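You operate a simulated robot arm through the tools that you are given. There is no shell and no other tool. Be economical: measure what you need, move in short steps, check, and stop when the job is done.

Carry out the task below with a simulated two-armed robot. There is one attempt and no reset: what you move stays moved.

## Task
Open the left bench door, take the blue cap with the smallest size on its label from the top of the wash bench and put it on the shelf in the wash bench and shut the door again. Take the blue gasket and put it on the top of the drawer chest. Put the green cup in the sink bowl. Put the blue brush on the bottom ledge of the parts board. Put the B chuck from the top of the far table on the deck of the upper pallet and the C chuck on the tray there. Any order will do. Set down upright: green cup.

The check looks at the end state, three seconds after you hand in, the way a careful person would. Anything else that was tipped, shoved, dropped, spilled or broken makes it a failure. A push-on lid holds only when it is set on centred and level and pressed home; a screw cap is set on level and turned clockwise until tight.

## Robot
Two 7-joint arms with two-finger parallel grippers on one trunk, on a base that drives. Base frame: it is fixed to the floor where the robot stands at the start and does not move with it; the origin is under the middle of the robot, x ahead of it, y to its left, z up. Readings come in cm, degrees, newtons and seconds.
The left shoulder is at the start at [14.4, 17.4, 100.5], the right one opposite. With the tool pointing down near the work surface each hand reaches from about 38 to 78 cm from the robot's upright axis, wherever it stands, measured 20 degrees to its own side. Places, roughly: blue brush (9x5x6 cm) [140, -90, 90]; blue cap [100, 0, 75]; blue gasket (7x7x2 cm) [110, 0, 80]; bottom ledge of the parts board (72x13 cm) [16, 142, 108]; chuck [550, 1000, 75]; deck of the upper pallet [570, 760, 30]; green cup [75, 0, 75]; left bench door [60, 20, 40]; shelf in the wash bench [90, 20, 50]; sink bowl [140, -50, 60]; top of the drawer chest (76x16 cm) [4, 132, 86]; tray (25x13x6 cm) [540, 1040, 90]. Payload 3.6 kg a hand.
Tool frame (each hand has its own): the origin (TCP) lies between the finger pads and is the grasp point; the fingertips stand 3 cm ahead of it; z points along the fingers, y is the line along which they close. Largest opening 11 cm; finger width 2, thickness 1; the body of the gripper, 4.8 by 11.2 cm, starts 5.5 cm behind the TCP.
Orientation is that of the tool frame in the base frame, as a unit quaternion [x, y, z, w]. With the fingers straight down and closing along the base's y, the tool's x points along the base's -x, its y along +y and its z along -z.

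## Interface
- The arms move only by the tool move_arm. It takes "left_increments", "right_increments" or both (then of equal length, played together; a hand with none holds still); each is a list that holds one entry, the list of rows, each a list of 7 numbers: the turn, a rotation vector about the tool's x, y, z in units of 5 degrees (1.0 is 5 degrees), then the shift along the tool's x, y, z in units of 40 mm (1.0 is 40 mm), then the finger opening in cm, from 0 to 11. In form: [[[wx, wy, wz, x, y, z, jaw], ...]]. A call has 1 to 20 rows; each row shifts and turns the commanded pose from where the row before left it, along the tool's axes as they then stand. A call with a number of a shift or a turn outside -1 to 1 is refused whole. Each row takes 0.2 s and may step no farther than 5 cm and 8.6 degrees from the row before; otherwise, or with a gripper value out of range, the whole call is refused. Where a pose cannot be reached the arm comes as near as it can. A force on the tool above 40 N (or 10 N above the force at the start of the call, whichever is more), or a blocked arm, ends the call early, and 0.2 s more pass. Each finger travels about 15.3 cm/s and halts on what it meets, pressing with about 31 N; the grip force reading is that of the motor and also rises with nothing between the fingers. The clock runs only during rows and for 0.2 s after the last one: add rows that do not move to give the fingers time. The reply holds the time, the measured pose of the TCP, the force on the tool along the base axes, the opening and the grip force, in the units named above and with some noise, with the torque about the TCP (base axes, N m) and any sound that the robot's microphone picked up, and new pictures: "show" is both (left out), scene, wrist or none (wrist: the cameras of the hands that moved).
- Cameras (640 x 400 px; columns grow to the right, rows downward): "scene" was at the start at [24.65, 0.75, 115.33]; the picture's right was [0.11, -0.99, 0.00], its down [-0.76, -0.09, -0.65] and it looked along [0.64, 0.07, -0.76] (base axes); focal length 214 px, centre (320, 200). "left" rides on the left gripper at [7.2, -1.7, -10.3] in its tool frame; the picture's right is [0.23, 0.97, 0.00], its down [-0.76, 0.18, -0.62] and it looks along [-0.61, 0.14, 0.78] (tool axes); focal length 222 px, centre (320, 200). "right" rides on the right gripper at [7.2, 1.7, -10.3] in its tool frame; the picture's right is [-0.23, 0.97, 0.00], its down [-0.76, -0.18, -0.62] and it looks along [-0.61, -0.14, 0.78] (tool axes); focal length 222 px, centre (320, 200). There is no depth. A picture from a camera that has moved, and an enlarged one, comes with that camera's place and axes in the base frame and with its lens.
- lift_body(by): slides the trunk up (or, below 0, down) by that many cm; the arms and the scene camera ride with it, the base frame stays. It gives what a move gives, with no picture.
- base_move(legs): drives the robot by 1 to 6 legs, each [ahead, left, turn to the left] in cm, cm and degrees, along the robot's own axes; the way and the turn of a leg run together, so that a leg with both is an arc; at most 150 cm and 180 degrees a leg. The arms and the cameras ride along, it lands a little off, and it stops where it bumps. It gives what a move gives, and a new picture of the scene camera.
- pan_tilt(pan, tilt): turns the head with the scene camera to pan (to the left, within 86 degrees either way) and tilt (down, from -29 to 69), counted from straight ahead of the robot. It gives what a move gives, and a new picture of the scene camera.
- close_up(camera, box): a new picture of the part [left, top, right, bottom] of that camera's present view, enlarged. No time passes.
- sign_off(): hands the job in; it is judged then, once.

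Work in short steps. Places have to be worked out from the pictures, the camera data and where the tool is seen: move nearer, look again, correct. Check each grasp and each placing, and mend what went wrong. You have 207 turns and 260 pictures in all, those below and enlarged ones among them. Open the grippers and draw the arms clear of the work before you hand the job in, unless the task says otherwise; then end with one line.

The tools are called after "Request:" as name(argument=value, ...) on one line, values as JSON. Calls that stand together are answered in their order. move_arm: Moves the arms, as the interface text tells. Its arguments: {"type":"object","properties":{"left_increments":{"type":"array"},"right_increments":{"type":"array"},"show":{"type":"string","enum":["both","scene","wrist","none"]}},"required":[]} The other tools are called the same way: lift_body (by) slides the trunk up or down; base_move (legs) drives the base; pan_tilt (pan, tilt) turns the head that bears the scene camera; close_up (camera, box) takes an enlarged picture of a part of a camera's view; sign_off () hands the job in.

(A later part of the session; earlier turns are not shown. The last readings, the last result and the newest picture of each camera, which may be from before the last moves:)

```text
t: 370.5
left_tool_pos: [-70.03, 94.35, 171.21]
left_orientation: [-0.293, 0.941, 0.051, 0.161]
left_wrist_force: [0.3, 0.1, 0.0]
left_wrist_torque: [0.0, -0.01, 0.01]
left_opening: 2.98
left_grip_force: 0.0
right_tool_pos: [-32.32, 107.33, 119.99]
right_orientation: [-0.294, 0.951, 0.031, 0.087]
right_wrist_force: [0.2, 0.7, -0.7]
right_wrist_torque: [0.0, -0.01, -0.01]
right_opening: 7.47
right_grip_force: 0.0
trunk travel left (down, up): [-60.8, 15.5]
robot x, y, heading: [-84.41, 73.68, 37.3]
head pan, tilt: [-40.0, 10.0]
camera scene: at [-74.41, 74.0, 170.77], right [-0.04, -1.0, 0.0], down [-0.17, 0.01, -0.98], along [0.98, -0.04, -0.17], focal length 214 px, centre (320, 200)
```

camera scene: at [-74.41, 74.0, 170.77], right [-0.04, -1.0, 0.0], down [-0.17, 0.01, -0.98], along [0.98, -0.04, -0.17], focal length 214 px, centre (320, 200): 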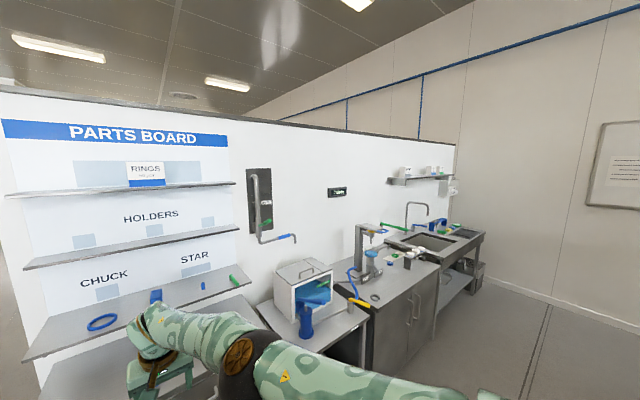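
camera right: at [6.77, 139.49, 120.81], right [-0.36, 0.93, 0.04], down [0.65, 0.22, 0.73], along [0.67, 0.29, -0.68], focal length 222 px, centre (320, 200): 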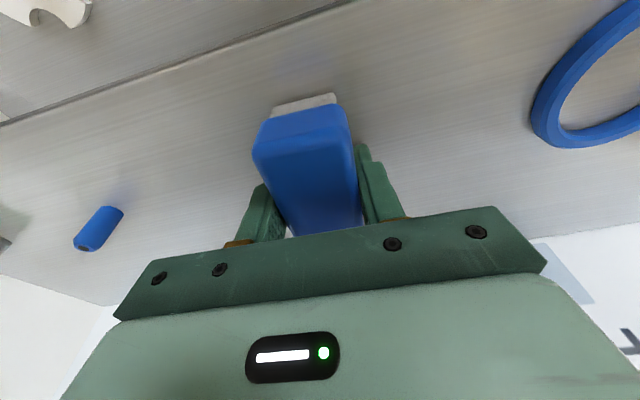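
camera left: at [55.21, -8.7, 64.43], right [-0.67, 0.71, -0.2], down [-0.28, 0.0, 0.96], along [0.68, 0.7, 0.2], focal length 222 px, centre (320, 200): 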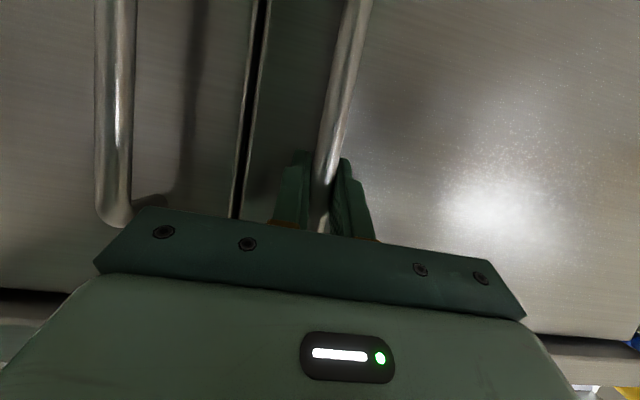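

Request:
base_move(legs=[[0, 0, 52.4], [140, 0, 0], [140, 0, 0]])

Request:
pan_tilt(pan=-30, tilt=10)

```text
t: 386.3
left_tool_pos: [-96.26, 375.11, 171.34]
left_orientation: [-0.686, 0.708, 0.118, 0.121]
left_wrist_force: [-0.2, 0.3, 0.7]
left_wrist_torque: [0.0, -0.05, 0.0]
left_opening: 3.02
left_grip_force: 0.0
right_tool_pos: [-84.5, 413.03, 120.01]
right_orientation: [-0.692, 0.716, 0.067, 0.063]
right_wrist_force: [0.4, -0.3, -0.4]
right_wrist_torque: [0.01, 0.0, 0.0]
right_opening: 7.51
right_grip_force: 0.1
trunk travel left (down, up): [-60.8, 15.5]
robot x, y, heading: [-88.4, 351.07, 91.2]
head pan, tilt: [-40.0, 10.0]
camera scene: at [-82.7, 359.48, 170.78], right [0.78, -0.63, 0.0], down [-0.11, -0.14, -0.98], along [0.62, 0.77, -0.17], focal length 214 px, centre (320, 200)
```

scene: 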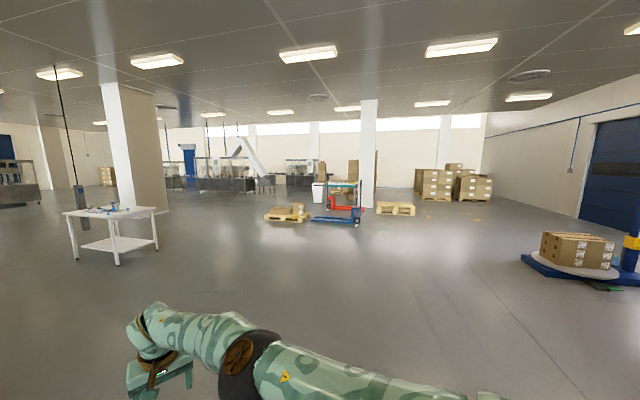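

```text
t: 387.1
left_tool_pos: [-96.34, 375.32, 171.16]
left_orientation: [-0.686, 0.708, 0.117, 0.121]
left_wrist_force: [0.0, 1.3, -0.5]
left_wrist_torque: [0.01, 0.03, 0.01]
left_opening: 3.01
left_grip_force: 0.0
right_tool_pos: [-84.6, 413.06, 120.09]
right_orientation: [-0.692, 0.716, 0.067, 0.064]
right_wrist_force: [-0.1, -0.6, -0.6]
right_wrist_torque: [0.0, 0.01, 0.01]
right_opening: 7.5
right_grip_force: 0.0
trunk travel left (down, up): [-60.8, 15.5]
robot x, y, heading: [-88.29, 351.3, 91.4]
head pan, tilt: [-30.0, 10.0]
camera scene: at [-84.05, 360.44, 170.77], right [0.88, -0.48, 0.0], down [-0.08, -0.15, -0.98], along [0.47, 0.86, -0.17], focal length 214 px, centre (320, 200)
```

scene: 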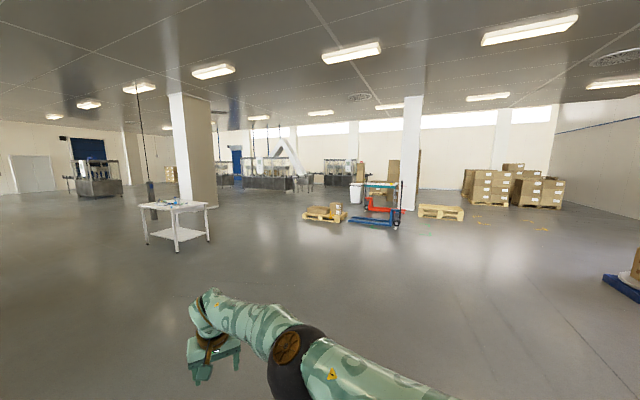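

Request:
close_up(camera="scene", box=[340, 150, 480, 238])

```text
4.55 times, centred on (410, 194) of scene
camera zoom: at [-84.05, 360.44, 170.77], right [0.88, -0.48, 0.0], down [-0.08, -0.15, -0.98], along [0.47, 0.86, -0.17], focal length 975 px, centre (-89, 227)
```

zoom: 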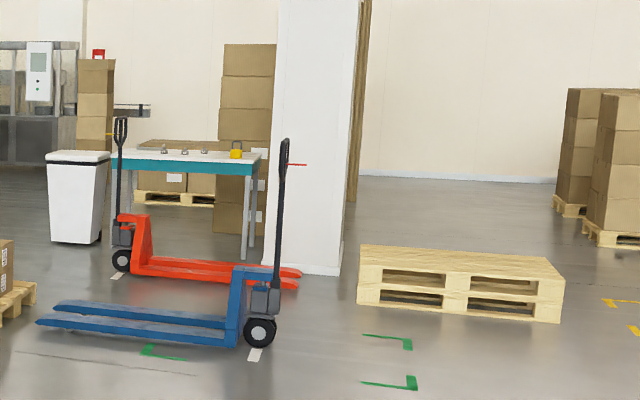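

The far table (teal edge, white top) stands behind two pallet jacks; the two-high pallet stack is to its right. I drive closer to survey.

Request:
base_move(legs=[[0, 0, -55], [150, 0, 0], [150, 0, 0], [150, 0, 0]])

Request:
pan_tilt(pan=20, tilt=12)

```text
t: 411.1
left_tool_pos: [295.24, 631.38, 171.23]
left_orientation: [-0.274, 0.947, 0.048, 0.163]
left_wrist_force: [0.0, -0.6, 0.0]
left_wrist_torque: [0.01, 0.01, 0.0]
left_opening: 3.0
left_grip_force: 0.0
right_tool_pos: [333.32, 642.89, 120.04]
right_orientation: [-0.274, 0.957, 0.029, 0.088]
right_wrist_force: [-0.5, 0.2, -0.2]
right_wrist_torque: [0.04, 0.02, -0.02]
right_opening: 7.48
right_grip_force: 0.0
trunk travel left (down, up): [-60.8, 15.5]
robot x, y, heading: [279.84, 611.28, 35.3]
head pan, tilt: [-30.0, 10.0]
camera scene: at [290.1, 612.81, 170.77], right [0.09, -1.0, 0.0], down [-0.17, -0.02, -0.98], along [0.98, 0.09, -0.17], focal length 214 px, centre (320, 200)
```

scene: 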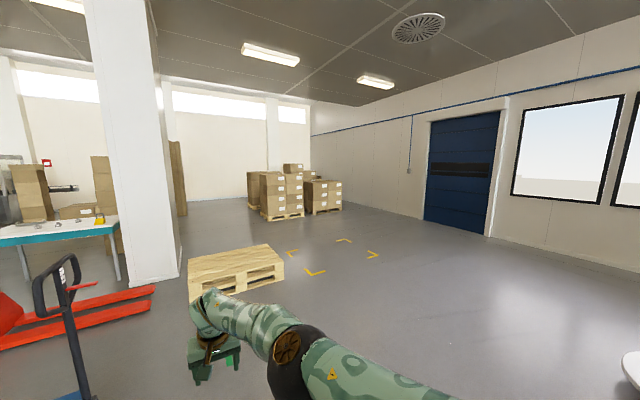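

```text
t: 412.3
left_tool_pos: [295.41, 631.48, 171.34]
left_orientation: [-0.274, 0.947, 0.048, 0.162]
left_wrist_force: [-0.1, -0.4, -0.1]
left_wrist_torque: [0.0, 0.01, 0.03]
left_opening: 3.0
left_grip_force: 0.0
right_tool_pos: [333.49, 642.89, 120.11]
right_orientation: [-0.275, 0.957, 0.03, 0.087]
right_wrist_force: [0.0, -0.4, -0.5]
right_wrist_torque: [0.02, 0.02, 0.03]
right_opening: 7.53
right_grip_force: 0.0
trunk travel left (down, up): [-60.8, 15.5]
robot x, y, heading: [280.09, 611.79, 35.2]
head pan, tilt: [20.0, 12.0]
camera scene: at [286.18, 619.62, 170.45], right [0.82, -0.57, 0.0], down [-0.12, -0.17, -0.98], along [0.56, 0.8, -0.21], focal length 214 px, centre (320, 200)
```

scene: 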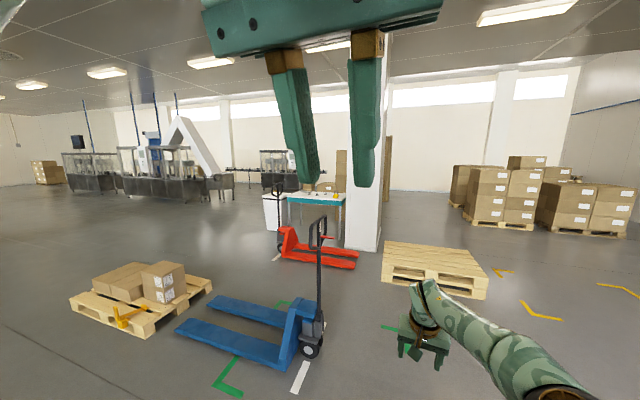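

The chucks lie toward the table's far side, with jacks blocking the near side and a column at its right end. I'll drive around the pallet stack's right and approach from behind the table.

Request:
base_move(legs=[[0, 0, -35.2], [145, 0, 0], [145, 0, 0], [135, 0, 0], [0, 0, 90], [150, 0, 0]])

Request:
pan_tilt(pan=30, tilt=18)

```text
t: 445.1
left_tool_pos: [687.26, 798.21, 171.19]
left_orientation: [-0.696, 0.698, 0.12, 0.119]
left_wrist_force: [0.7, 0.3, -0.1]
left_wrist_torque: [0.01, 0.01, -0.04]
left_opening: 3.01
left_grip_force: 0.1
right_tool_pos: [698.07, 836.47, 120.09]
right_orientation: [-0.702, 0.706, 0.069, 0.063]
right_wrist_force: [-1.0, 0.2, -0.7]
right_wrist_torque: [0.01, -0.02, 0.01]
right_opening: 7.51
right_grip_force: 0.1
trunk travel left (down, up): [-60.8, 15.5]
robot x, y, heading: [695.83, 774.22, 92.7]
head pan, tilt: [20.0, 12.0]
camera scene: at [692.08, 784.15, 170.45], right [0.92, 0.39, 0.0], down [0.08, -0.19, -0.98], along [-0.38, 0.9, -0.21], focal length 214 px, centre (320, 200)
```

scene: 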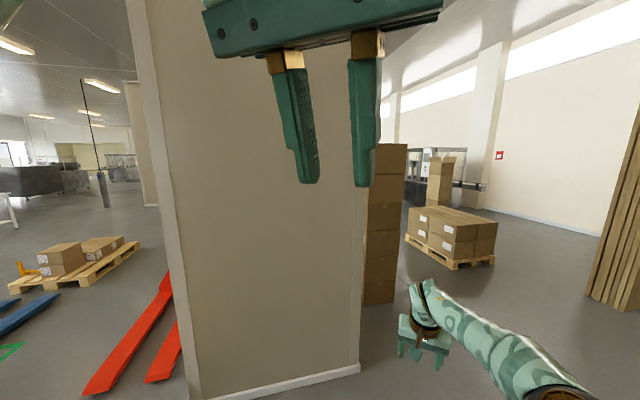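

```text
t: 445.8
left_tool_pos: [687.22, 798.33, 171.22]
left_orientation: [-0.695, 0.699, 0.12, 0.12]
left_wrist_force: [0.0, -0.7, 0.0]
left_wrist_torque: [0.01, 0.02, -0.02]
left_opening: 3.01
left_grip_force: 0.0
right_tool_pos: [698.07, 836.49, 120.03]
right_orientation: [-0.701, 0.707, 0.068, 0.063]
right_wrist_force: [0.2, -0.5, 0.4]
right_wrist_torque: [0.0, 0.04, 0.0]
right_opening: 7.52
right_grip_force: 0.0
trunk travel left (down, up): [-60.8, 15.5]
robot x, y, heading: [695.74, 774.5, 92.9]
head pan, tilt: [30.0, 18.0]
camera scene: at [690.64, 783.45, 169.47], right [0.84, 0.54, 0.0], down [0.17, -0.26, -0.95], along [-0.51, 0.8, -0.31], focal length 214 px, centre (320, 200)
```

scene: 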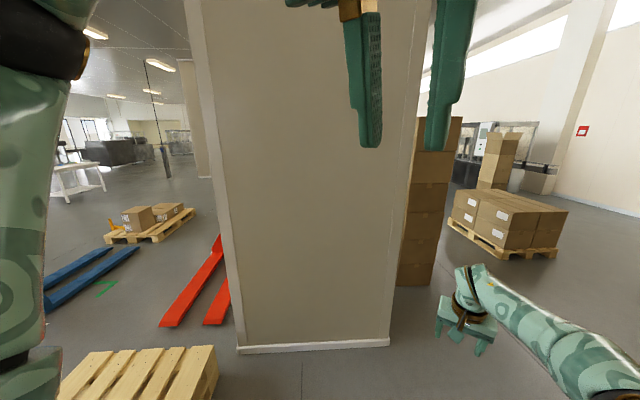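

The column is close ahead-left; I shift right and go forward to look behind it.

Request:
base_move(legs=[[0, -45, -2.5], [140, 0, 0]])

Request:
pan_tilt(pan=75, tilt=22)

```text
t: 455.1
left_tool_pos: [733.7, 941.23, 171.27]
left_orientation: [-0.674, 0.719, 0.116, 0.124]
left_wrist_force: [-0.6, 0.3, 0.2]
left_wrist_torque: [-0.03, -0.02, -0.02]
left_opening: 3.02
left_grip_force: 0.0
right_tool_pos: [746.84, 978.82, 119.94]
right_orientation: [-0.68, 0.728, 0.066, 0.065]
right_wrist_force: [-1.0, -0.4, -0.3]
right_wrist_torque: [0.01, -0.04, 0.02]
right_opening: 7.51
right_grip_force: 0.1
trunk travel left (down, up): [-60.8, 15.5]
robot x, y, heading: [740.86, 916.79, 89.3]
head pan, tilt: [30.0, 18.0]
camera scene: at [736.22, 926.28, 169.47], right [0.87, 0.49, 0.0], down [0.15, -0.27, -0.95], along [-0.47, 0.83, -0.31], focal length 214 px, centre (320, 200)
```

scene: 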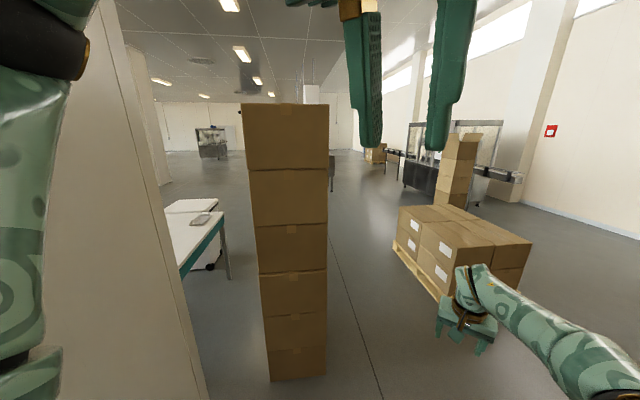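

```text
t: 456.3
left_tool_pos: [733.64, 941.29, 171.28]
left_orientation: [-0.674, 0.719, 0.116, 0.123]
left_wrist_force: [0.1, 0.7, 0.1]
left_wrist_torque: [0.01, -0.01, 0.0]
left_opening: 3.01
left_grip_force: 0.0
right_tool_pos: [746.68, 978.84, 120.03]
right_orientation: [-0.679, 0.728, 0.067, 0.065]
right_wrist_force: [0.4, -0.4, -0.2]
right_wrist_torque: [-0.02, 0.02, -0.02]
right_opening: 7.5
right_grip_force: 0.1
trunk travel left (down, up): [-60.8, 15.5]
robot x, y, heading: [741.28, 917.16, 89.4]
head pan, tilt: [75.0, 22.0]
camera scene: at [731.85, 920.68, 168.82], right [0.27, 0.96, 0.0], down [0.36, -0.1, -0.93], along [-0.89, 0.25, -0.37], focal length 214 px, centre (320, 200)
```

scene: 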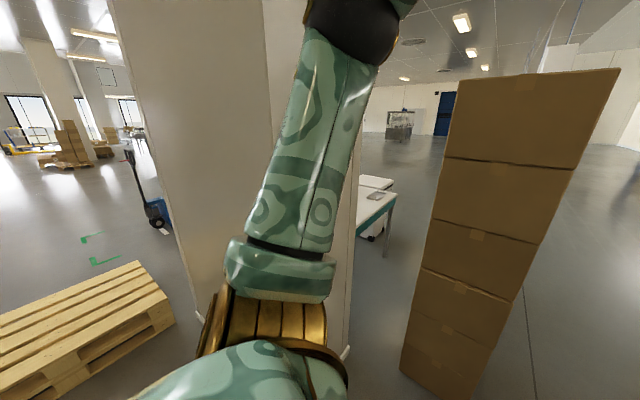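

Using the room axes: tall box stack at F 1122–1164, L 408–450; table F≈1000–1066, L≈403–532; chucks near its far edge. I loop around the stack to reach the far side, facing the table.

Request:
base_move(legs=[[0, -20, 0], [110, 0, 0], [0, 0, 37.6], [120, 0, 0], [0, 0, 90]])

Request:
pan_tilt(pan=0, tilt=25)

```text
t: 474.3
left_tool_pos: [674.87, 1104.88, 171.27]
left_orientation: [0.95, 0.262, -0.163, 0.046]
left_wrist_force: [-0.1, -0.5, 1.4]
left_wrist_torque: [-0.01, 0.01, 0.0]
left_opening: 2.99
left_grip_force: 0.2
right_tool_pos: [636.5, 1094.42, 119.92]
right_orientation: [0.961, 0.262, -0.088, 0.029]
right_wrist_force: [0.0, -1.0, 0.5]
right_wrist_torque: [0.0, -0.01, -0.06]
right_opening: 7.5
right_grip_force: 0.1
trunk travel left (down, up): [-60.8, 15.5]
robot x, y, heading: [691.14, 1124.38, -146.2]
head pan, tilt: [75.0, 22.0]
camera scene: at [692.74, 1114.9, 168.82], right [-0.95, -0.32, 0.0], down [-0.12, 0.35, -0.93], along [0.3, -0.88, -0.37], focal length 214 px, centre (320, 200)
```

scene: 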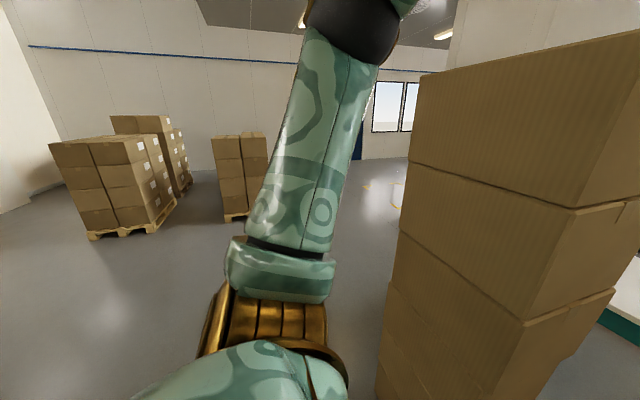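

```text
t: 475.8
left_tool_pos: [674.97, 1104.95, 171.35]
left_orientation: [0.95, 0.262, -0.163, 0.046]
left_wrist_force: [0.7, -0.7, -0.7]
left_wrist_torque: [0.0, 0.03, 0.0]
left_opening: 3.03
left_grip_force: 0.2
right_tool_pos: [636.56, 1094.36, 120.03]
right_orientation: [0.961, 0.262, -0.088, 0.028]
right_wrist_force: [0.1, 0.7, -0.6]
right_wrist_torque: [0.0, -0.03, -0.01]
right_opening: 7.51
right_grip_force: 0.0
trunk travel left (down, up): [-60.8, 15.5]
robot x, y, heading: [691.08, 1124.77, -146.3]
head pan, tilt: [0.0, 25.0]
camera scene: at [682.11, 1118.55, 168.34], right [-0.56, 0.83, 0.0], down [0.35, 0.24, -0.91], along [-0.75, -0.5, -0.42], focal length 214 px, centre (320, 200)
```

scene: 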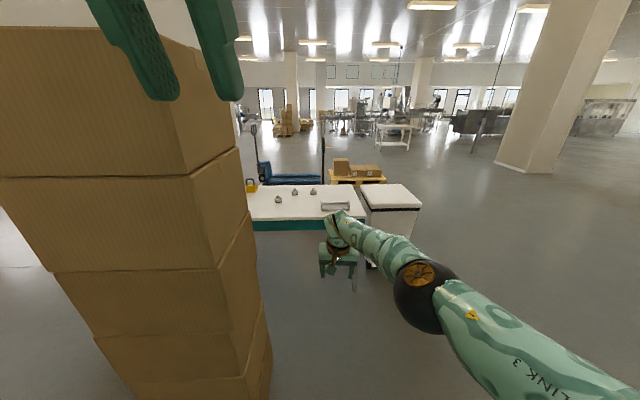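

I see the table from behind: three chucks, a tray and a yellow object. Zoom in.

Request:
close_up(camera="scene", box=[235, 165, 375, 253])

```text
4.55 times, centred on (305, 209) of scene
camera zoom: at [682.11, 1118.55, 168.34], right [-0.56, 0.83, 0.0], down [0.35, 0.24, -0.91], along [-0.75, -0.5, -0.42], focal length 975 px, centre (388, 159)
```

zoom: 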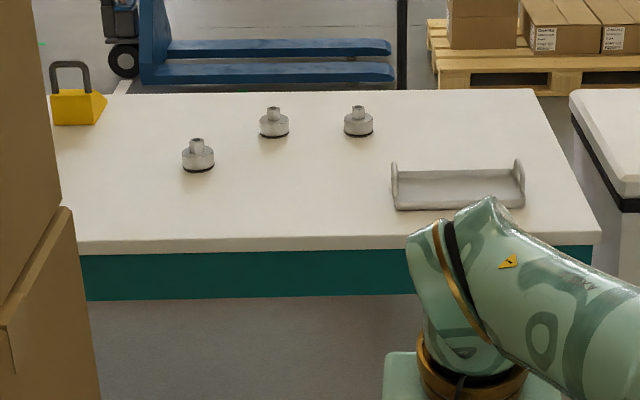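

Request:
close_up(camera="scene", box=[268, 180, 324, 215])

```text
11.43 times, centred on (296, 198) of scene
camera zoom: at [682.11, 1118.55, 168.34], right [-0.56, 0.83, 0.0], down [0.35, 0.24, -0.91], along [-0.75, -0.5, -0.42], focal length 2451 px, centre (594, 229)
```

zoom: 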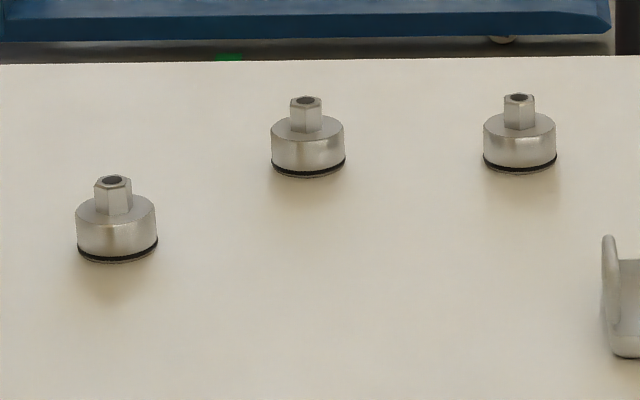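

No letters on this side. I drive around the table's left end to view the chucks from the other side.

Request:
base_move(legs=[[0, -130, -3.2], [0, -40, 0], [150, 0, 0], [145, 0, 0]])

Request:
pan_tilt(pan=86, tilt=15)

```text
t: 498.1
left_tool_pos: [335.73, 1096.13, 171.21]
left_orientation: [0.953, 0.25, -0.164, 0.044]
left_wrist_force: [0.3, -0.1, -0.5]
left_wrist_torque: [0.0, 0.0, 0.01]
left_opening: 2.99
left_grip_force: 0.0
right_tool_pos: [297.1, 1086.43, 119.96]
right_orientation: [0.964, 0.25, -0.089, 0.027]
right_wrist_force: [-0.3, -0.4, 0.3]
right_wrist_torque: [-0.04, -0.02, 0.0]
right_opening: 7.51
right_grip_force: 0.0
trunk travel left (down, up): [-60.8, 15.5]
robot x, y, heading: [352.21, 1115.32, -147.6]
head pan, tilt: [0.0, 25.0]
camera scene: at [343.22, 1109.44, 168.34], right [-0.54, 0.84, 0.0], down [0.36, 0.23, -0.91], along [-0.77, -0.48, -0.42], focal length 214 px, centre (320, 200)
```

scene: 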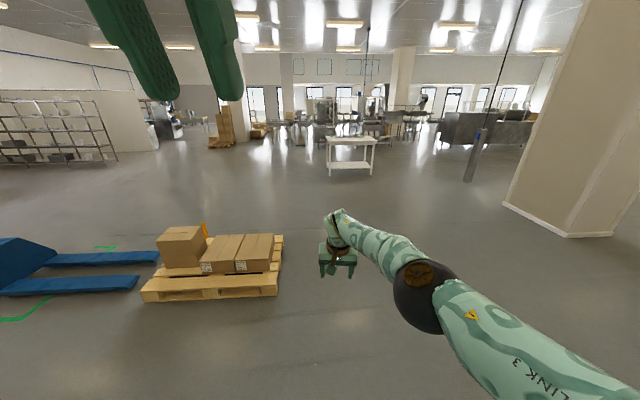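

```text
t: 499.7
left_tool_pos: [335.69, 1096.08, 171.2]
left_orientation: [0.953, 0.25, -0.164, 0.044]
left_wrist_force: [-0.7, 0.9, -0.4]
left_wrist_torque: [0.0, 0.01, 0.0]
left_opening: 2.98
left_grip_force: 0.0
right_tool_pos: [297.13, 1086.56, 120.03]
right_orientation: [0.964, 0.251, -0.088, 0.027]
right_wrist_force: [-0.1, -0.6, -0.1]
right_wrist_torque: [0.01, 0.01, 0.01]
right_opening: 7.52
right_grip_force: 0.1
trunk travel left (down, up): [-60.8, 15.5]
robot x, y, heading: [352.11, 1115.0, -147.4]
head pan, tilt: [85.9, 15.0]
camera scene: at [355.4, 1106.13, 169.96], right [-0.88, -0.47, 0.0], down [-0.12, 0.23, -0.97], along [0.46, -0.85, -0.26], focal length 214 px, centre (320, 200)
```

scene: 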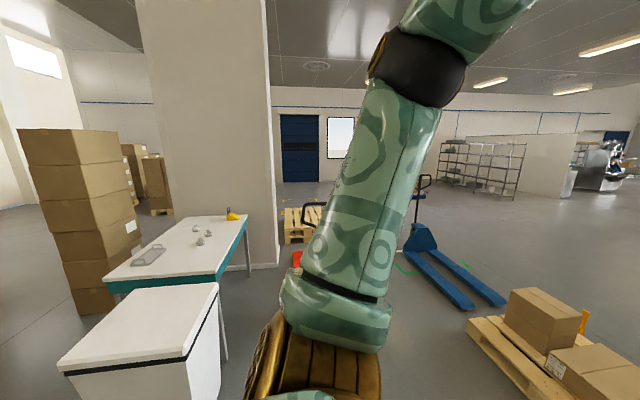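

Request:
close_up(camera="scene", box=[180, 217, 228, 247])

```text
13.33 times, centred on (204, 232) of scene
camera zoom: at [355.4, 1106.13, 169.96], right [-0.88, -0.47, 0.0], down [-0.12, 0.23, -0.97], along [0.46, -0.85, -0.26], focal length 2860 px, centre (1867, -227)
```

zoom: 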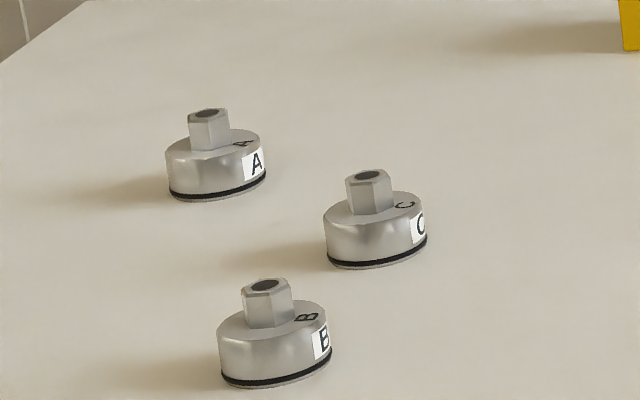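

From this side the letters are readable: A is nearest the aisle side at F≈1040, B at F≈1025/L≈490 and C at F≈1024/L≈472; the table top is z≈84. I return to the far side, angled 25° left so the right arm reaches them.

Request:
base_move(legs=[[-140, 0, 4], [-140, 0, 0], [0, 145, 0], [0, 0, 25]])

Request:
pan_tilt(pan=0, tilt=30)

```text
t: 521.1
left_tool_pos: [655.67, 1134.56, 171.26]
left_orientation: [0.865, 0.472, -0.148, 0.082]
left_wrist_force: [0.7, -0.2, -0.2]
left_wrist_torque: [-0.01, 0.02, -0.01]
left_opening: 3.01
left_grip_force: 0.1
right_tool_pos: [625.86, 1108.09, 119.93]
right_orientation: [0.875, 0.475, -0.079, 0.048]
right_wrist_force: [0.3, 0.6, -0.5]
right_wrist_torque: [-0.02, -0.02, 0.0]
right_opening: 7.5
right_grip_force: 0.1
trunk travel left (down, up): [-60.8, 15.5]
robot x, y, heading: [661.03, 1159.61, -119.7]
head pan, tilt: [85.9, 15.0]
camera scene: at [668.2, 1152.77, 169.96], right [-0.56, -0.83, 0.0], down [-0.21, 0.14, -0.97], along [0.8, -0.54, -0.26], focal length 214 px, centre (320, 200)
```

scene: 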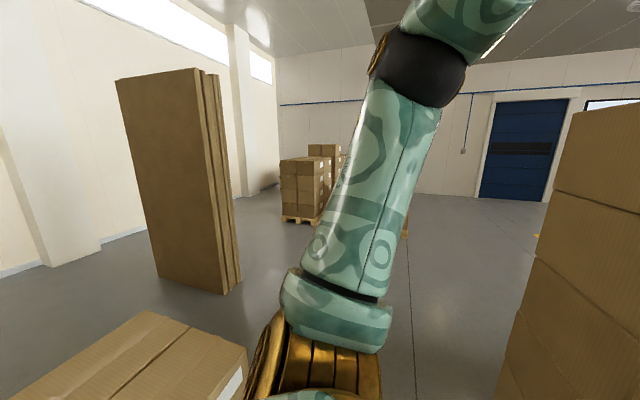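

```text
t: 522.8
left_tool_pos: [655.55, 1134.58, 171.21]
left_orientation: [0.865, 0.472, -0.148, 0.081]
left_wrist_force: [0.5, -0.1, -0.6]
left_wrist_torque: [0.02, -0.01, 0.03]
left_opening: 2.99
left_grip_force: 0.0
right_tool_pos: [625.97, 1108.17, 120.01]
right_orientation: [0.875, 0.475, -0.08, 0.048]
right_wrist_force: [0.1, -0.3, -0.4]
right_wrist_torque: [-0.03, 0.0, 0.02]
right_opening: 7.51
right_grip_force: 0.2
trunk travel left (down, up): [-60.8, 15.5]
robot x, y, heading: [661.51, 1159.62, -119.7]
head pan, tilt: [0.0, 30.0]
camera scene: at [655.96, 1150.14, 167.54], right [-0.87, 0.5, 0.0], down [0.25, 0.43, -0.87], along [-0.43, -0.75, -0.5], focal length 214 px, centre (320, 200)
```

scene: 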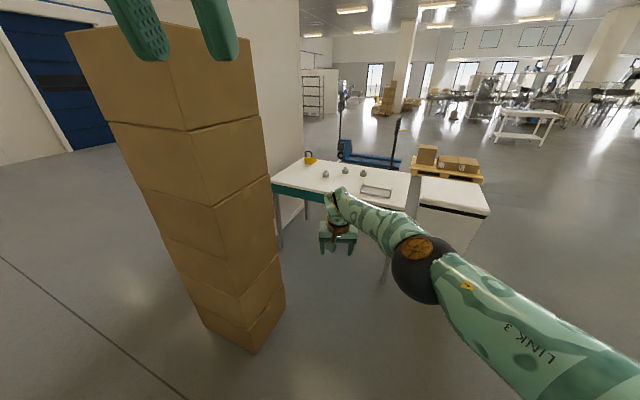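

I pitch the right hand to ~45°, then drive in past the stack with a safe margin.

Request:
move_arm(right_increments=[[[0, -1, 0, 0, 0, 0, 8], [0, -1, 0, 0, 0, 0, 8], [0, -1, 0, 0, 0, 0, 8], [0, -1, 0, 0, 0, 0, 8], [0, -1, 0, 0, 0, 0, 8], [0, -1, 0, 0, 0, 0, 8], [0, 0, 0, 0, 0, 0, 8]]], show="none")

Request:
base_move(legs=[[50, -33, 0], [58, 0, 0]])

```text
t: 524.4
left_tool_pos: [655.6, 1134.54, 171.24]
left_orientation: [0.865, 0.472, -0.148, 0.083]
left_wrist_force: [0.1, 0.3, 0.6]
left_wrist_torque: [0.0, 0.01, -0.04]
left_opening: 3.01
left_grip_force: 0.0
right_tool_pos: [625.81, 1108.27, 119.91]
right_orientation: [0.825, 0.446, -0.304, 0.17]
right_wrist_force: [0.7, 0.1, 0.7]
right_wrist_torque: [0.04, -0.01, 0.0]
right_opening: 8.0
right_grip_force: 0.1
trunk travel left (down, up): [-60.8, 15.5]
robot x, y, heading: [661.53, 1159.09, -119.6]
head pan, tilt: [0.0, 30.0]
```

```text
t: 530.7
left_tool_pos: [572.01, 1056.8, 171.31]
left_orientation: [0.867, 0.469, -0.15, 0.082]
left_wrist_force: [0.0, 1.1, 0.6]
left_wrist_torque: [-0.01, 0.01, -0.01]
left_opening: 3.0
left_grip_force: 0.0
right_tool_pos: [542.17, 1030.4, 120.05]
right_orientation: [0.827, 0.443, -0.303, 0.168]
right_wrist_force: [0.6, -0.3, 0.1]
right_wrist_torque: [0.03, -0.04, 0.0]
right_opening: 7.98
right_grip_force: 0.1
trunk travel left (down, up): [-60.8, 15.5]
robot x, y, heading: [577.56, 1081.09, -120.1]
head pan, tilt: [0.0, 30.0]
camera scene: at [572.56, 1072.28, 167.54], right [-0.86, 0.5, 0.0], down [0.25, 0.43, -0.87], along [-0.43, -0.75, -0.5], focal length 214 px, centre (320, 200)
```

scene: 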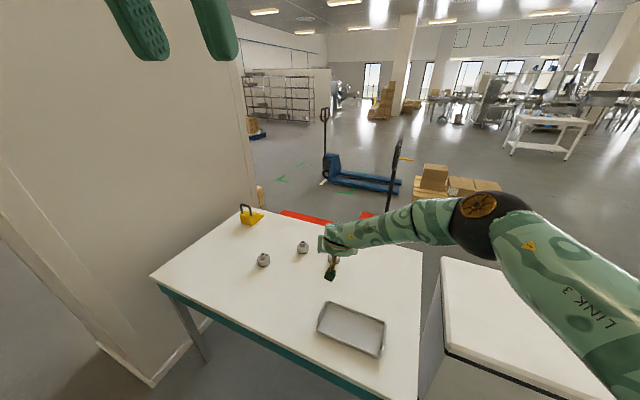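

B is ~29 cm ahead of the hand. Base ahead 9, trunk down 18, then extend the hand.

Request:
base_move(legs=[[9, 0, 0]])

Request:
lift_body(by=-16)

Request:
move_arm(right_increments=[[[0, 0, 0, -0.7, 0, 0.6, 8], [0, 0, 0, -0.7, -0.1, 0.6, 8], [0, 0, 0, -0.7, -0.1, 0.6, 8], [0, 0, 0, 0, 0, 0, 8]]], show="wrist")

```text
t: 531.8
left_tool_pos: [567.87, 1049.26, 171.26]
left_orientation: [0.866, 0.47, -0.149, 0.081]
left_wrist_force: [0.4, -0.2, -0.1]
left_wrist_torque: [0.0, 0.01, 0.0]
left_opening: 3.01
left_grip_force: 0.2
right_tool_pos: [538.01, 1022.74, 120.22]
right_orientation: [0.825, 0.445, -0.304, 0.169]
right_wrist_force: [0.3, 0.5, -0.7]
right_wrist_torque: [0.02, 0.02, 0.01]
right_opening: 7.99
right_grip_force: 0.1
trunk travel left (down, up): [-60.8, 15.5]
robot x, y, heading: [573.55, 1073.54, -120.1]
head pan, tilt: [0.0, 30.0]
camera scene: at [568.21, 1064.74, 167.56], right [-0.87, 0.5, 0.0], down [0.25, 0.43, -0.87], along [-0.43, -0.75, -0.5], focal length 214 px, centre (320, 200)
```

scene: 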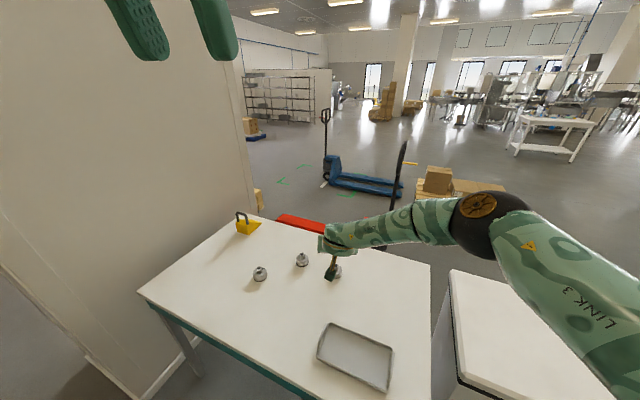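

```text
t: 533.6
left_tool_pos: [567.51, 1048.85, 155.23]
left_orientation: [0.866, 0.47, -0.149, 0.081]
left_wrist_force: [-0.4, -0.3, 0.5]
left_wrist_torque: [0.02, 0.0, 0.04]
left_opening: 3.0
left_grip_force: 0.0
right_tool_pos: [537.86, 1022.58, 104.15]
right_orientation: [0.826, 0.445, -0.303, 0.168]
right_wrist_force: [-0.5, -0.9, -0.1]
right_wrist_torque: [0.02, 0.01, -0.01]
right_opening: 8.01
right_grip_force: 0.1
trunk travel left (down, up): [-44.8, 31.5]
robot x, y, heading: [573.22, 1073.33, -120.2]
head pan, tilt: [0.0, 30.0]
```

```text
t: 534.6
left_tool_pos: [567.61, 1048.98, 155.31]
left_orientation: [0.866, 0.47, -0.148, 0.081]
left_wrist_force: [-0.9, 0.1, -0.3]
left_wrist_torque: [-0.01, -0.01, 0.03]
left_opening: 2.97
left_grip_force: 0.1
right_tool_pos: [532.0, 1014.92, 103.81]
right_orientation: [0.826, 0.444, -0.303, 0.169]
right_wrist_force: [0.1, -0.3, 0.6]
right_wrist_torque: [-0.03, -0.04, -0.01]
right_opening: 8.0
right_grip_force: 0.0
right hand out of reach, approached as far as the arm can: row 3
trunk travel left (down, up): [-44.8, 31.5]
robot x, y, heading: [572.94, 1073.63, -119.9]
head pan, tilt: [0.0, 30.0]
camera right: at [540.1, 1024.31, 106.96], right [0.72, -0.68, 0.16], down [-0.25, -0.04, 0.97], along [-0.65, -0.74, -0.2], focal length 222 px, centre (320, 200)
```

right: 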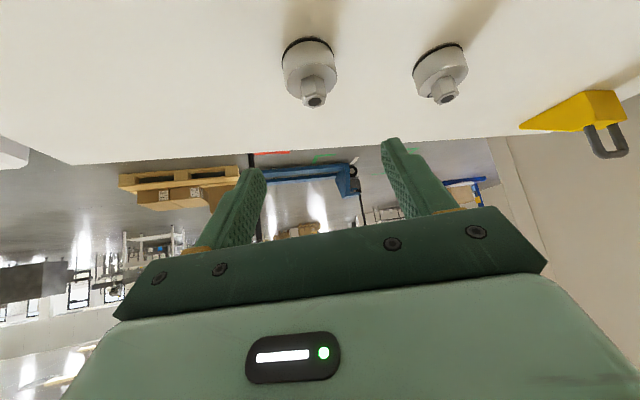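

B's stem is straight ahead along the tool axis, ~16 cm. I advance most of the way along the axis.

Request:
move_arm(right_increments=[[[0, 0, 0, 0.08, -0.02, 0.9, 7], [0, 0, 0, 0.08, -0.02, 0.9, 7], [0, 0, 0, 0.08, -0.02, 0.8, 7], [0, 0, 0, 0.08, -0.02, 0.5, 7], [0, 0, 0, 0, 0, 0, 7]]], show="wrist")

```text
t: 535.8
left_tool_pos: [567.71, 1048.86, 155.4]
left_orientation: [0.866, 0.471, -0.149, 0.081]
left_wrist_force: [-0.5, 0.6, -0.6]
left_wrist_torque: [-0.01, -0.02, -0.01]
left_opening: 3.0
left_grip_force: 0.1
right_tool_pos: [531.37, 1015.26, 102.61]
right_orientation: [0.826, 0.445, -0.302, 0.168]
right_wrist_force: [0.0, -0.9, 0.7]
right_wrist_torque: [-0.03, 0.01, 0.0]
right_opening: 7.0
right_grip_force: 0.1
right hand out of reach, approached as far as the arm can: row 1, 2, 3, 4
trunk travel left (down, up): [-44.8, 31.5]
robot x, y, heading: [573.24, 1073.56, -119.9]
head pan, tilt: [0.0, 30.0]
camera right: at [539.64, 1024.73, 105.8], right [0.72, -0.68, 0.16], down [-0.25, -0.04, 0.97], along [-0.65, -0.74, -0.2], focal length 222 px, centre (320, 200)
```

right: 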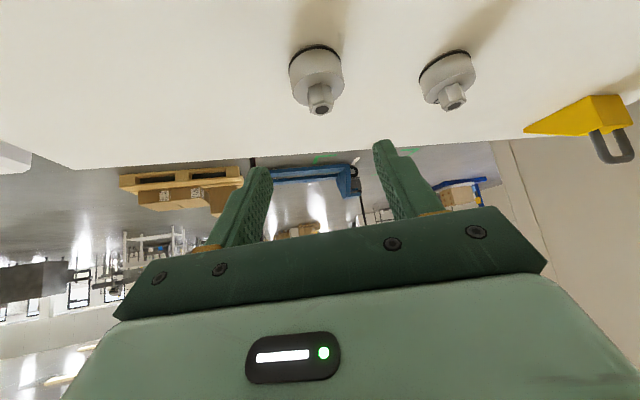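

Out of reach: I reposition the base to (F≈1097, L≈492), between the table leg and the stack, which suits both chucks.

Request:
base_move(legs=[[0, 19, 0], [13.5, 0, 0]])

Request:
move_arm(right_increments=[[[0, 0, 0, 0.3, -0.9, 0, 7], [0, 0, 0, 0.3, -0.9, 0, 7], [0, 0, 0, 0.3, -0.9, 0, 7], [0, 0, 0, 0.3, -0.9, 0, 7], [0, 0, 0, 0, -0.9, 0, 7], [0, 0, 0, 0, 0, 0, 7]]], show="wrist")

```text
t: 538.3
left_tool_pos: [577.04, 1027.9, 155.24]
left_orientation: [0.868, 0.468, -0.148, 0.081]
left_wrist_force: [0.1, 0.2, 0.2]
left_wrist_torque: [0.0, -0.01, 0.04]
left_opening: 3.0
left_grip_force: 0.0
right_tool_pos: [540.95, 994.46, 102.64]
right_orientation: [0.827, 0.442, -0.304, 0.168]
right_wrist_force: [0.5, 0.2, 0.5]
right_wrist_torque: [0.01, -0.02, 0.04]
right_opening: 7.03
right_grip_force: 0.1
trunk travel left (down, up): [-44.8, 31.5]
robot x, y, heading: [582.84, 1052.61, -120.5]
head pan, tilt: [0.0, 30.0]
camera scene: at [576.61, 1041.76, 151.46], right [-0.86, 0.5, 0.0], down [0.25, 0.43, -0.87], along [-0.44, -0.75, -0.5], focal length 214 px, centre (320, 200)
```

scene: 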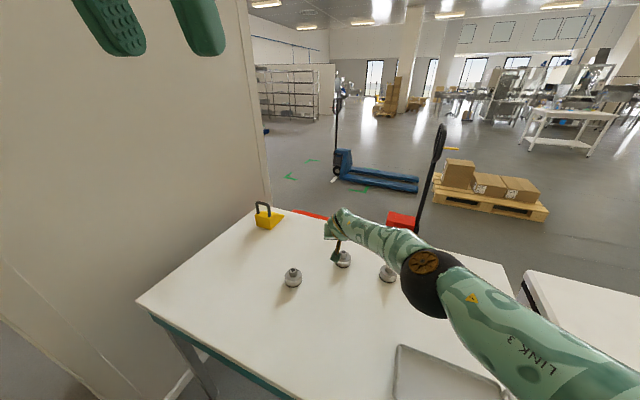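

```text
t: 539.7
left_tool_pos: [577.2, 1027.77, 155.25]
left_orientation: [0.868, 0.467, -0.149, 0.081]
left_wrist_force: [0.2, 0.0, -0.3]
left_wrist_torque: [0.05, 0.01, -0.01]
left_opening: 2.99
left_grip_force: 0.1
right_tool_pos: [527.98, 1007.43, 99.31]
right_orientation: [0.826, 0.443, -0.304, 0.168]
right_wrist_force: [-0.6, 0.5, -0.1]
right_wrist_torque: [-0.03, -0.03, 0.04]
right_opening: 7.01
right_grip_force: 0.0
trunk travel left (down, up): [-44.8, 31.5]
robot x, y, heading: [582.54, 1052.51, -120.3]
head pan, tilt: [0.0, 30.0]
camera right: at [536.19, 1016.78, 102.46], right [0.72, -0.68, 0.16], down [-0.25, -0.04, 0.97], along [-0.65, -0.73, -0.2], focal length 222 px, centre (320, 200)
```

right: 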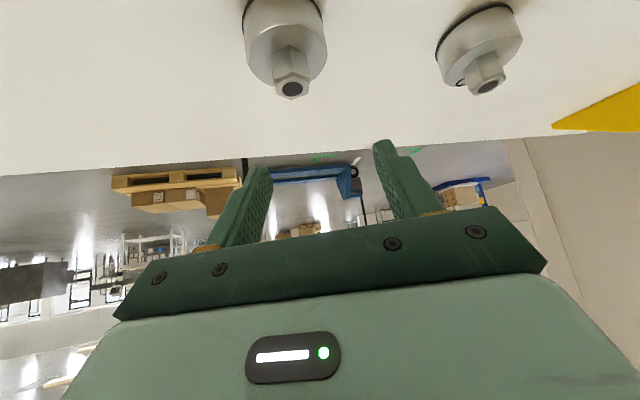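

Stem of B is at [526.2, 1006.7, top 91]. I align laterally and descend to z≈91.5.

Request:
move_arm(right_increments=[[[0, 0, 0, 0, -0.3, 0, 7], [0, 0, 0, 0.35, 0, 0.48, 7], [0, 0, 0, 0.35, 0, 0.48, 7], [0, 0, 0, 0.35, 0, 0.48, 7], [0, 0, 0, 0, 0, 0, 7]]], show="wrist")

```text
t: 540.9
left_tool_pos: [577.16, 1027.86, 155.18]
left_orientation: [0.868, 0.467, -0.148, 0.081]
left_wrist_force: [0.3, 0.4, 0.0]
left_wrist_torque: [0.0, -0.03, 0.0]
left_opening: 3.01
left_grip_force: 0.1
right_tool_pos: [526.43, 1007.61, 92.42]
right_orientation: [0.827, 0.442, -0.304, 0.168]
right_wrist_force: [-0.4, 0.1, -0.2]
right_wrist_torque: [0.01, 0.0, 0.02]
right_opening: 7.0
right_grip_force: 0.0
trunk travel left (down, up): [-44.8, 31.5]
robot x, y, heading: [583.18, 1052.81, -120.2]
head pan, tilt: [0.0, 30.0]
camera right: at [534.65, 1016.91, 95.48], right [0.72, -0.68, 0.16], down [-0.25, -0.04, 0.97], along [-0.65, -0.73, -0.2], focal length 222 px, centre (320, 200)
```

right: 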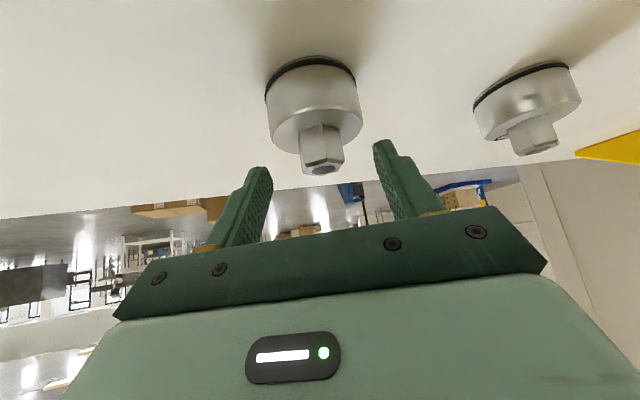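

Need ~1.3 cm lower to get the pads over the stem, then close.

Request:
move_arm(right_increments=[[[0, 0, 0, 0.21, 0, 0.25, 7], [0, 0, 0, 0, 0, 0, 5], [0, 0, 0, 0, 0, 0, 3], [0, 0, 0, 0, 0, 0, 1.5], [0, 0, 0, 0, 0, 0, 1.5]]], show="wrist")

```text
t: 542.1
left_tool_pos: [577.26, 1027.84, 155.37]
left_orientation: [0.868, 0.467, -0.149, 0.081]
left_wrist_force: [-0.8, -0.5, 1.0]
left_wrist_torque: [0.0, 0.01, 0.01]
left_opening: 3.0
left_grip_force: 0.2
right_tool_pos: [526.49, 1007.53, 91.17]
right_orientation: [0.827, 0.442, -0.304, 0.168]
right_wrist_force: [0.3, -2.3, 5.4]
right_wrist_torque: [-0.33, -0.15, -0.01]
right_opening: 5.8
right_grip_force: 30.6
trunk travel left (down, up): [-44.8, 31.5]
robot x, y, heading: [582.95, 1052.62, -120.3]
head pan, tilt: [0.0, 30.0]
camera right: at [534.71, 1016.88, 94.18], right [0.72, -0.68, 0.16], down [-0.25, -0.04, 0.97], along [-0.65, -0.73, -0.2], focal length 222 px, centre (320, 200)
```

right: 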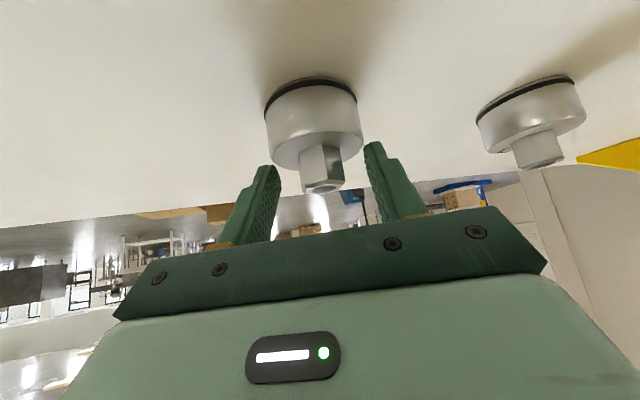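

The tips only caught the body's upper rim. I reopen, go 3.3 cm lower for a proper grip on the body, and close.

Request:
move_arm(right_increments=[[[0, 0, 0, 0, 0, 0, 8], [0, 0, 0, 0, 0, 0, 8], [0, 0, 0, 0.26, 0, 0.31, 8], [0, 0, 0, 0.27, 0, 0.31, 8], [0, 0, 0, 0, 0, 0, 8], [0, 0, 0, 0, 0, 0, 6], [0, 0, 0, 0, 0, 0, 4.5], [0, 0, 0, 0, 0, 0, 4.5]]], show="wrist")

```text
t: 543.9
left_tool_pos: [577.21, 1028.19, 155.28]
left_orientation: [0.867, 0.468, -0.149, 0.082]
left_wrist_force: [-0.5, -0.8, 0.5]
left_wrist_torque: [0.0, 0.01, -0.03]
left_opening: 3.01
left_grip_force: 0.1
right_tool_pos: [526.36, 1007.6, 87.97]
right_orientation: [0.827, 0.442, -0.305, 0.169]
right_wrist_force: [-5.4, 3.4, 7.8]
right_wrist_torque: [0.05, 0.42, -0.1]
right_opening: 6.12
right_grip_force: 31.2
trunk travel left (down, up): [-44.8, 31.5]
robot x, y, heading: [583.12, 1052.94, -120.4]
head pan, tilt: [0.0, 30.0]
camera right: at [534.59, 1016.96, 91.04], right [0.72, -0.68, 0.16], down [-0.25, -0.04, 0.97], along [-0.65, -0.73, -0.2], focal length 222 px, centre (320, 200)
```

right: 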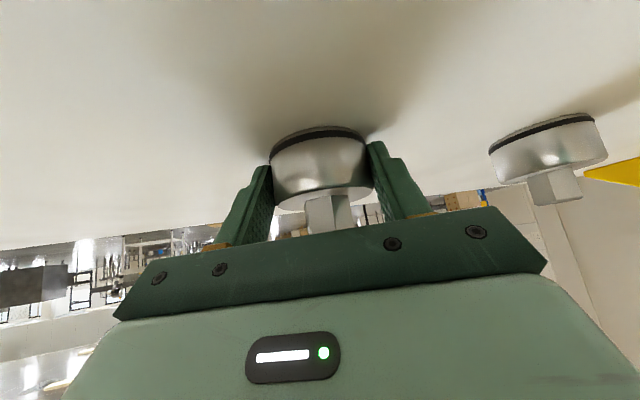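

B is well gripped, but C only has to go onto the tray here, so I set B free again first and fetch C: release, rise, shift left and forward to above C.

Request:
move_arm(right_increments=[[[0, 0, 0, 0, 0, 0, 8], [0, 0, 0, 0, 0, 0, 8], [0, 0, 0, -0.5, 0, -0.6, 8], [0, 0, 0, -0.5, 0, -0.6, 8], [0, 0, 0, -0.35, 0, -0.42, 8], [0, 0, 0, 0, 0.9, 0, 8], [0, 0, 0, 0, 0.9, 0, 8], [0, 0, 0, 0, 0.9, 0, 8], [0, 0, 0, 0, 0.9, 0, 8], [0, 0, 0, 0, 0.6, 0, 8], [0, 0, 0, -0.74, 0, 0.63, 8], [0, 0, 0, -0.74, 0, 0.63, 8], [0, 0, 0, 0, 0, 0, 8]]], show="wrist")

```text
t: 546.7
left_tool_pos: [577.24, 1027.87, 155.23]
left_orientation: [0.868, 0.467, -0.149, 0.08]
left_wrist_force: [0.3, -0.5, 1.1]
left_wrist_torque: [0.02, -0.02, -0.01]
left_opening: 2.99
left_grip_force: 0.1
right_tool_pos: [538.97, 996.89, 97.1]
right_orientation: [0.827, 0.443, -0.303, 0.168]
right_wrist_force: [-0.6, 0.0, 0.2]
right_wrist_torque: [0.01, 0.01, -0.03]
right_opening: 7.98
right_grip_force: 0.1
right hand out of reach, approached as far as the arm can: row 11, 12
trunk travel left (down, up): [-44.8, 31.5]
robot x, y, heading: [583.32, 1052.81, -120.4]
head pan, tilt: [0.0, 30.0]
camera right: at [547.24, 1006.13, 100.13], right [0.72, -0.68, 0.16], down [-0.25, -0.04, 0.97], along [-0.65, -0.73, -0.2], focal length 222 px, centre (320, 200)
```

right: 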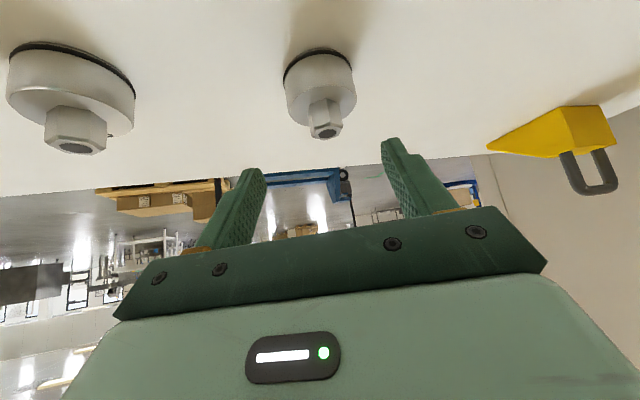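

C is ~4 cm ahead and 9 below. Lower the trunk 9 cm, then nudge the base forward 4 cm so the fingers slide around it.

Request:
lift_body(by=-9)

Request:
base_move(legs=[[4, 0.4, 0]])

Request:
close_up(camera="right", box=[0, 0, 640, 400])

```text
t: 547.9
left_tool_pos: [577.14, 1027.93, 146.4]
left_orientation: [0.868, 0.467, -0.148, 0.081]
left_wrist_force: [0.7, -0.2, -0.4]
left_wrist_torque: [-0.03, 0.01, -0.01]
left_opening: 3.01
left_grip_force: 0.0
right_tool_pos: [539.0, 996.97, 88.06]
right_orientation: [0.827, 0.443, -0.303, 0.168]
right_wrist_force: [0.3, 0.2, -0.4]
right_wrist_torque: [0.0, 0.02, 0.02]
right_opening: 8.02
right_grip_force: 0.1
trunk travel left (down, up): [-35.8, 40.5]
robot x, y, heading: [582.98, 1052.61, -120.3]
head pan, tilt: [0.0, 30.0]
```

```text
t: 548.8
left_tool_pos: [575.38, 1024.04, 146.25]
left_orientation: [0.868, 0.467, -0.148, 0.081]
left_wrist_force: [-0.7, -0.4, 0.2]
left_wrist_torque: [0.0, -0.06, 0.0]
left_opening: 2.98
left_grip_force: 0.2
right_tool_pos: [537.3, 993.1, 87.95]
right_orientation: [0.827, 0.443, -0.303, 0.168]
right_wrist_force: [0.3, 0.7, 0.0]
right_wrist_torque: [-0.01, -0.01, -0.02]
right_opening: 8.02
right_grip_force: 0.2
trunk travel left (down, up): [-35.8, 40.5]
robot x, y, heading: [581.45, 1049.09, -120.3]
head pan, tilt: [0.0, 30.0]
camera scene: at [573.69, 1035.86, 142.36], right [-0.86, 0.51, 0.0], down [0.25, 0.43, -0.87], along [-0.44, -0.75, -0.5], focal length 214 px, centre (320, 200)
```

scene: 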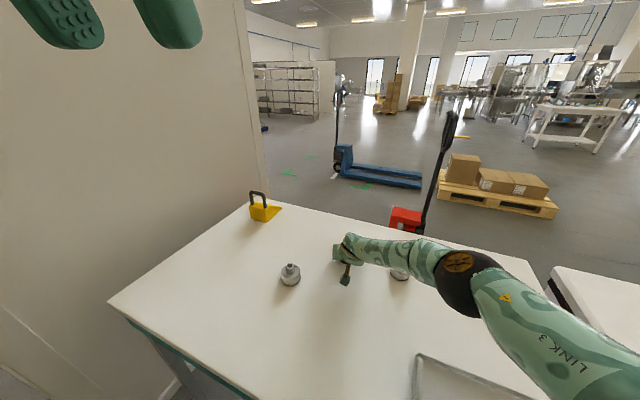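

```text
1.00 times, centred on (320, 200) of right (not enlarged: the box is as wide or as high as the picture)
camera zoom: at [545.43, 1002.42, 91.09], right [0.72, -0.68, 0.16], down [-0.25, -0.04, 0.97], along [-0.65, -0.73, -0.2], focal length 222 px, centre (320, 200)
```

zoom: 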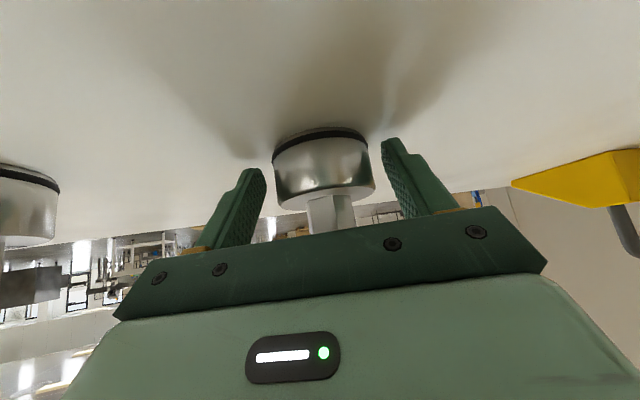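

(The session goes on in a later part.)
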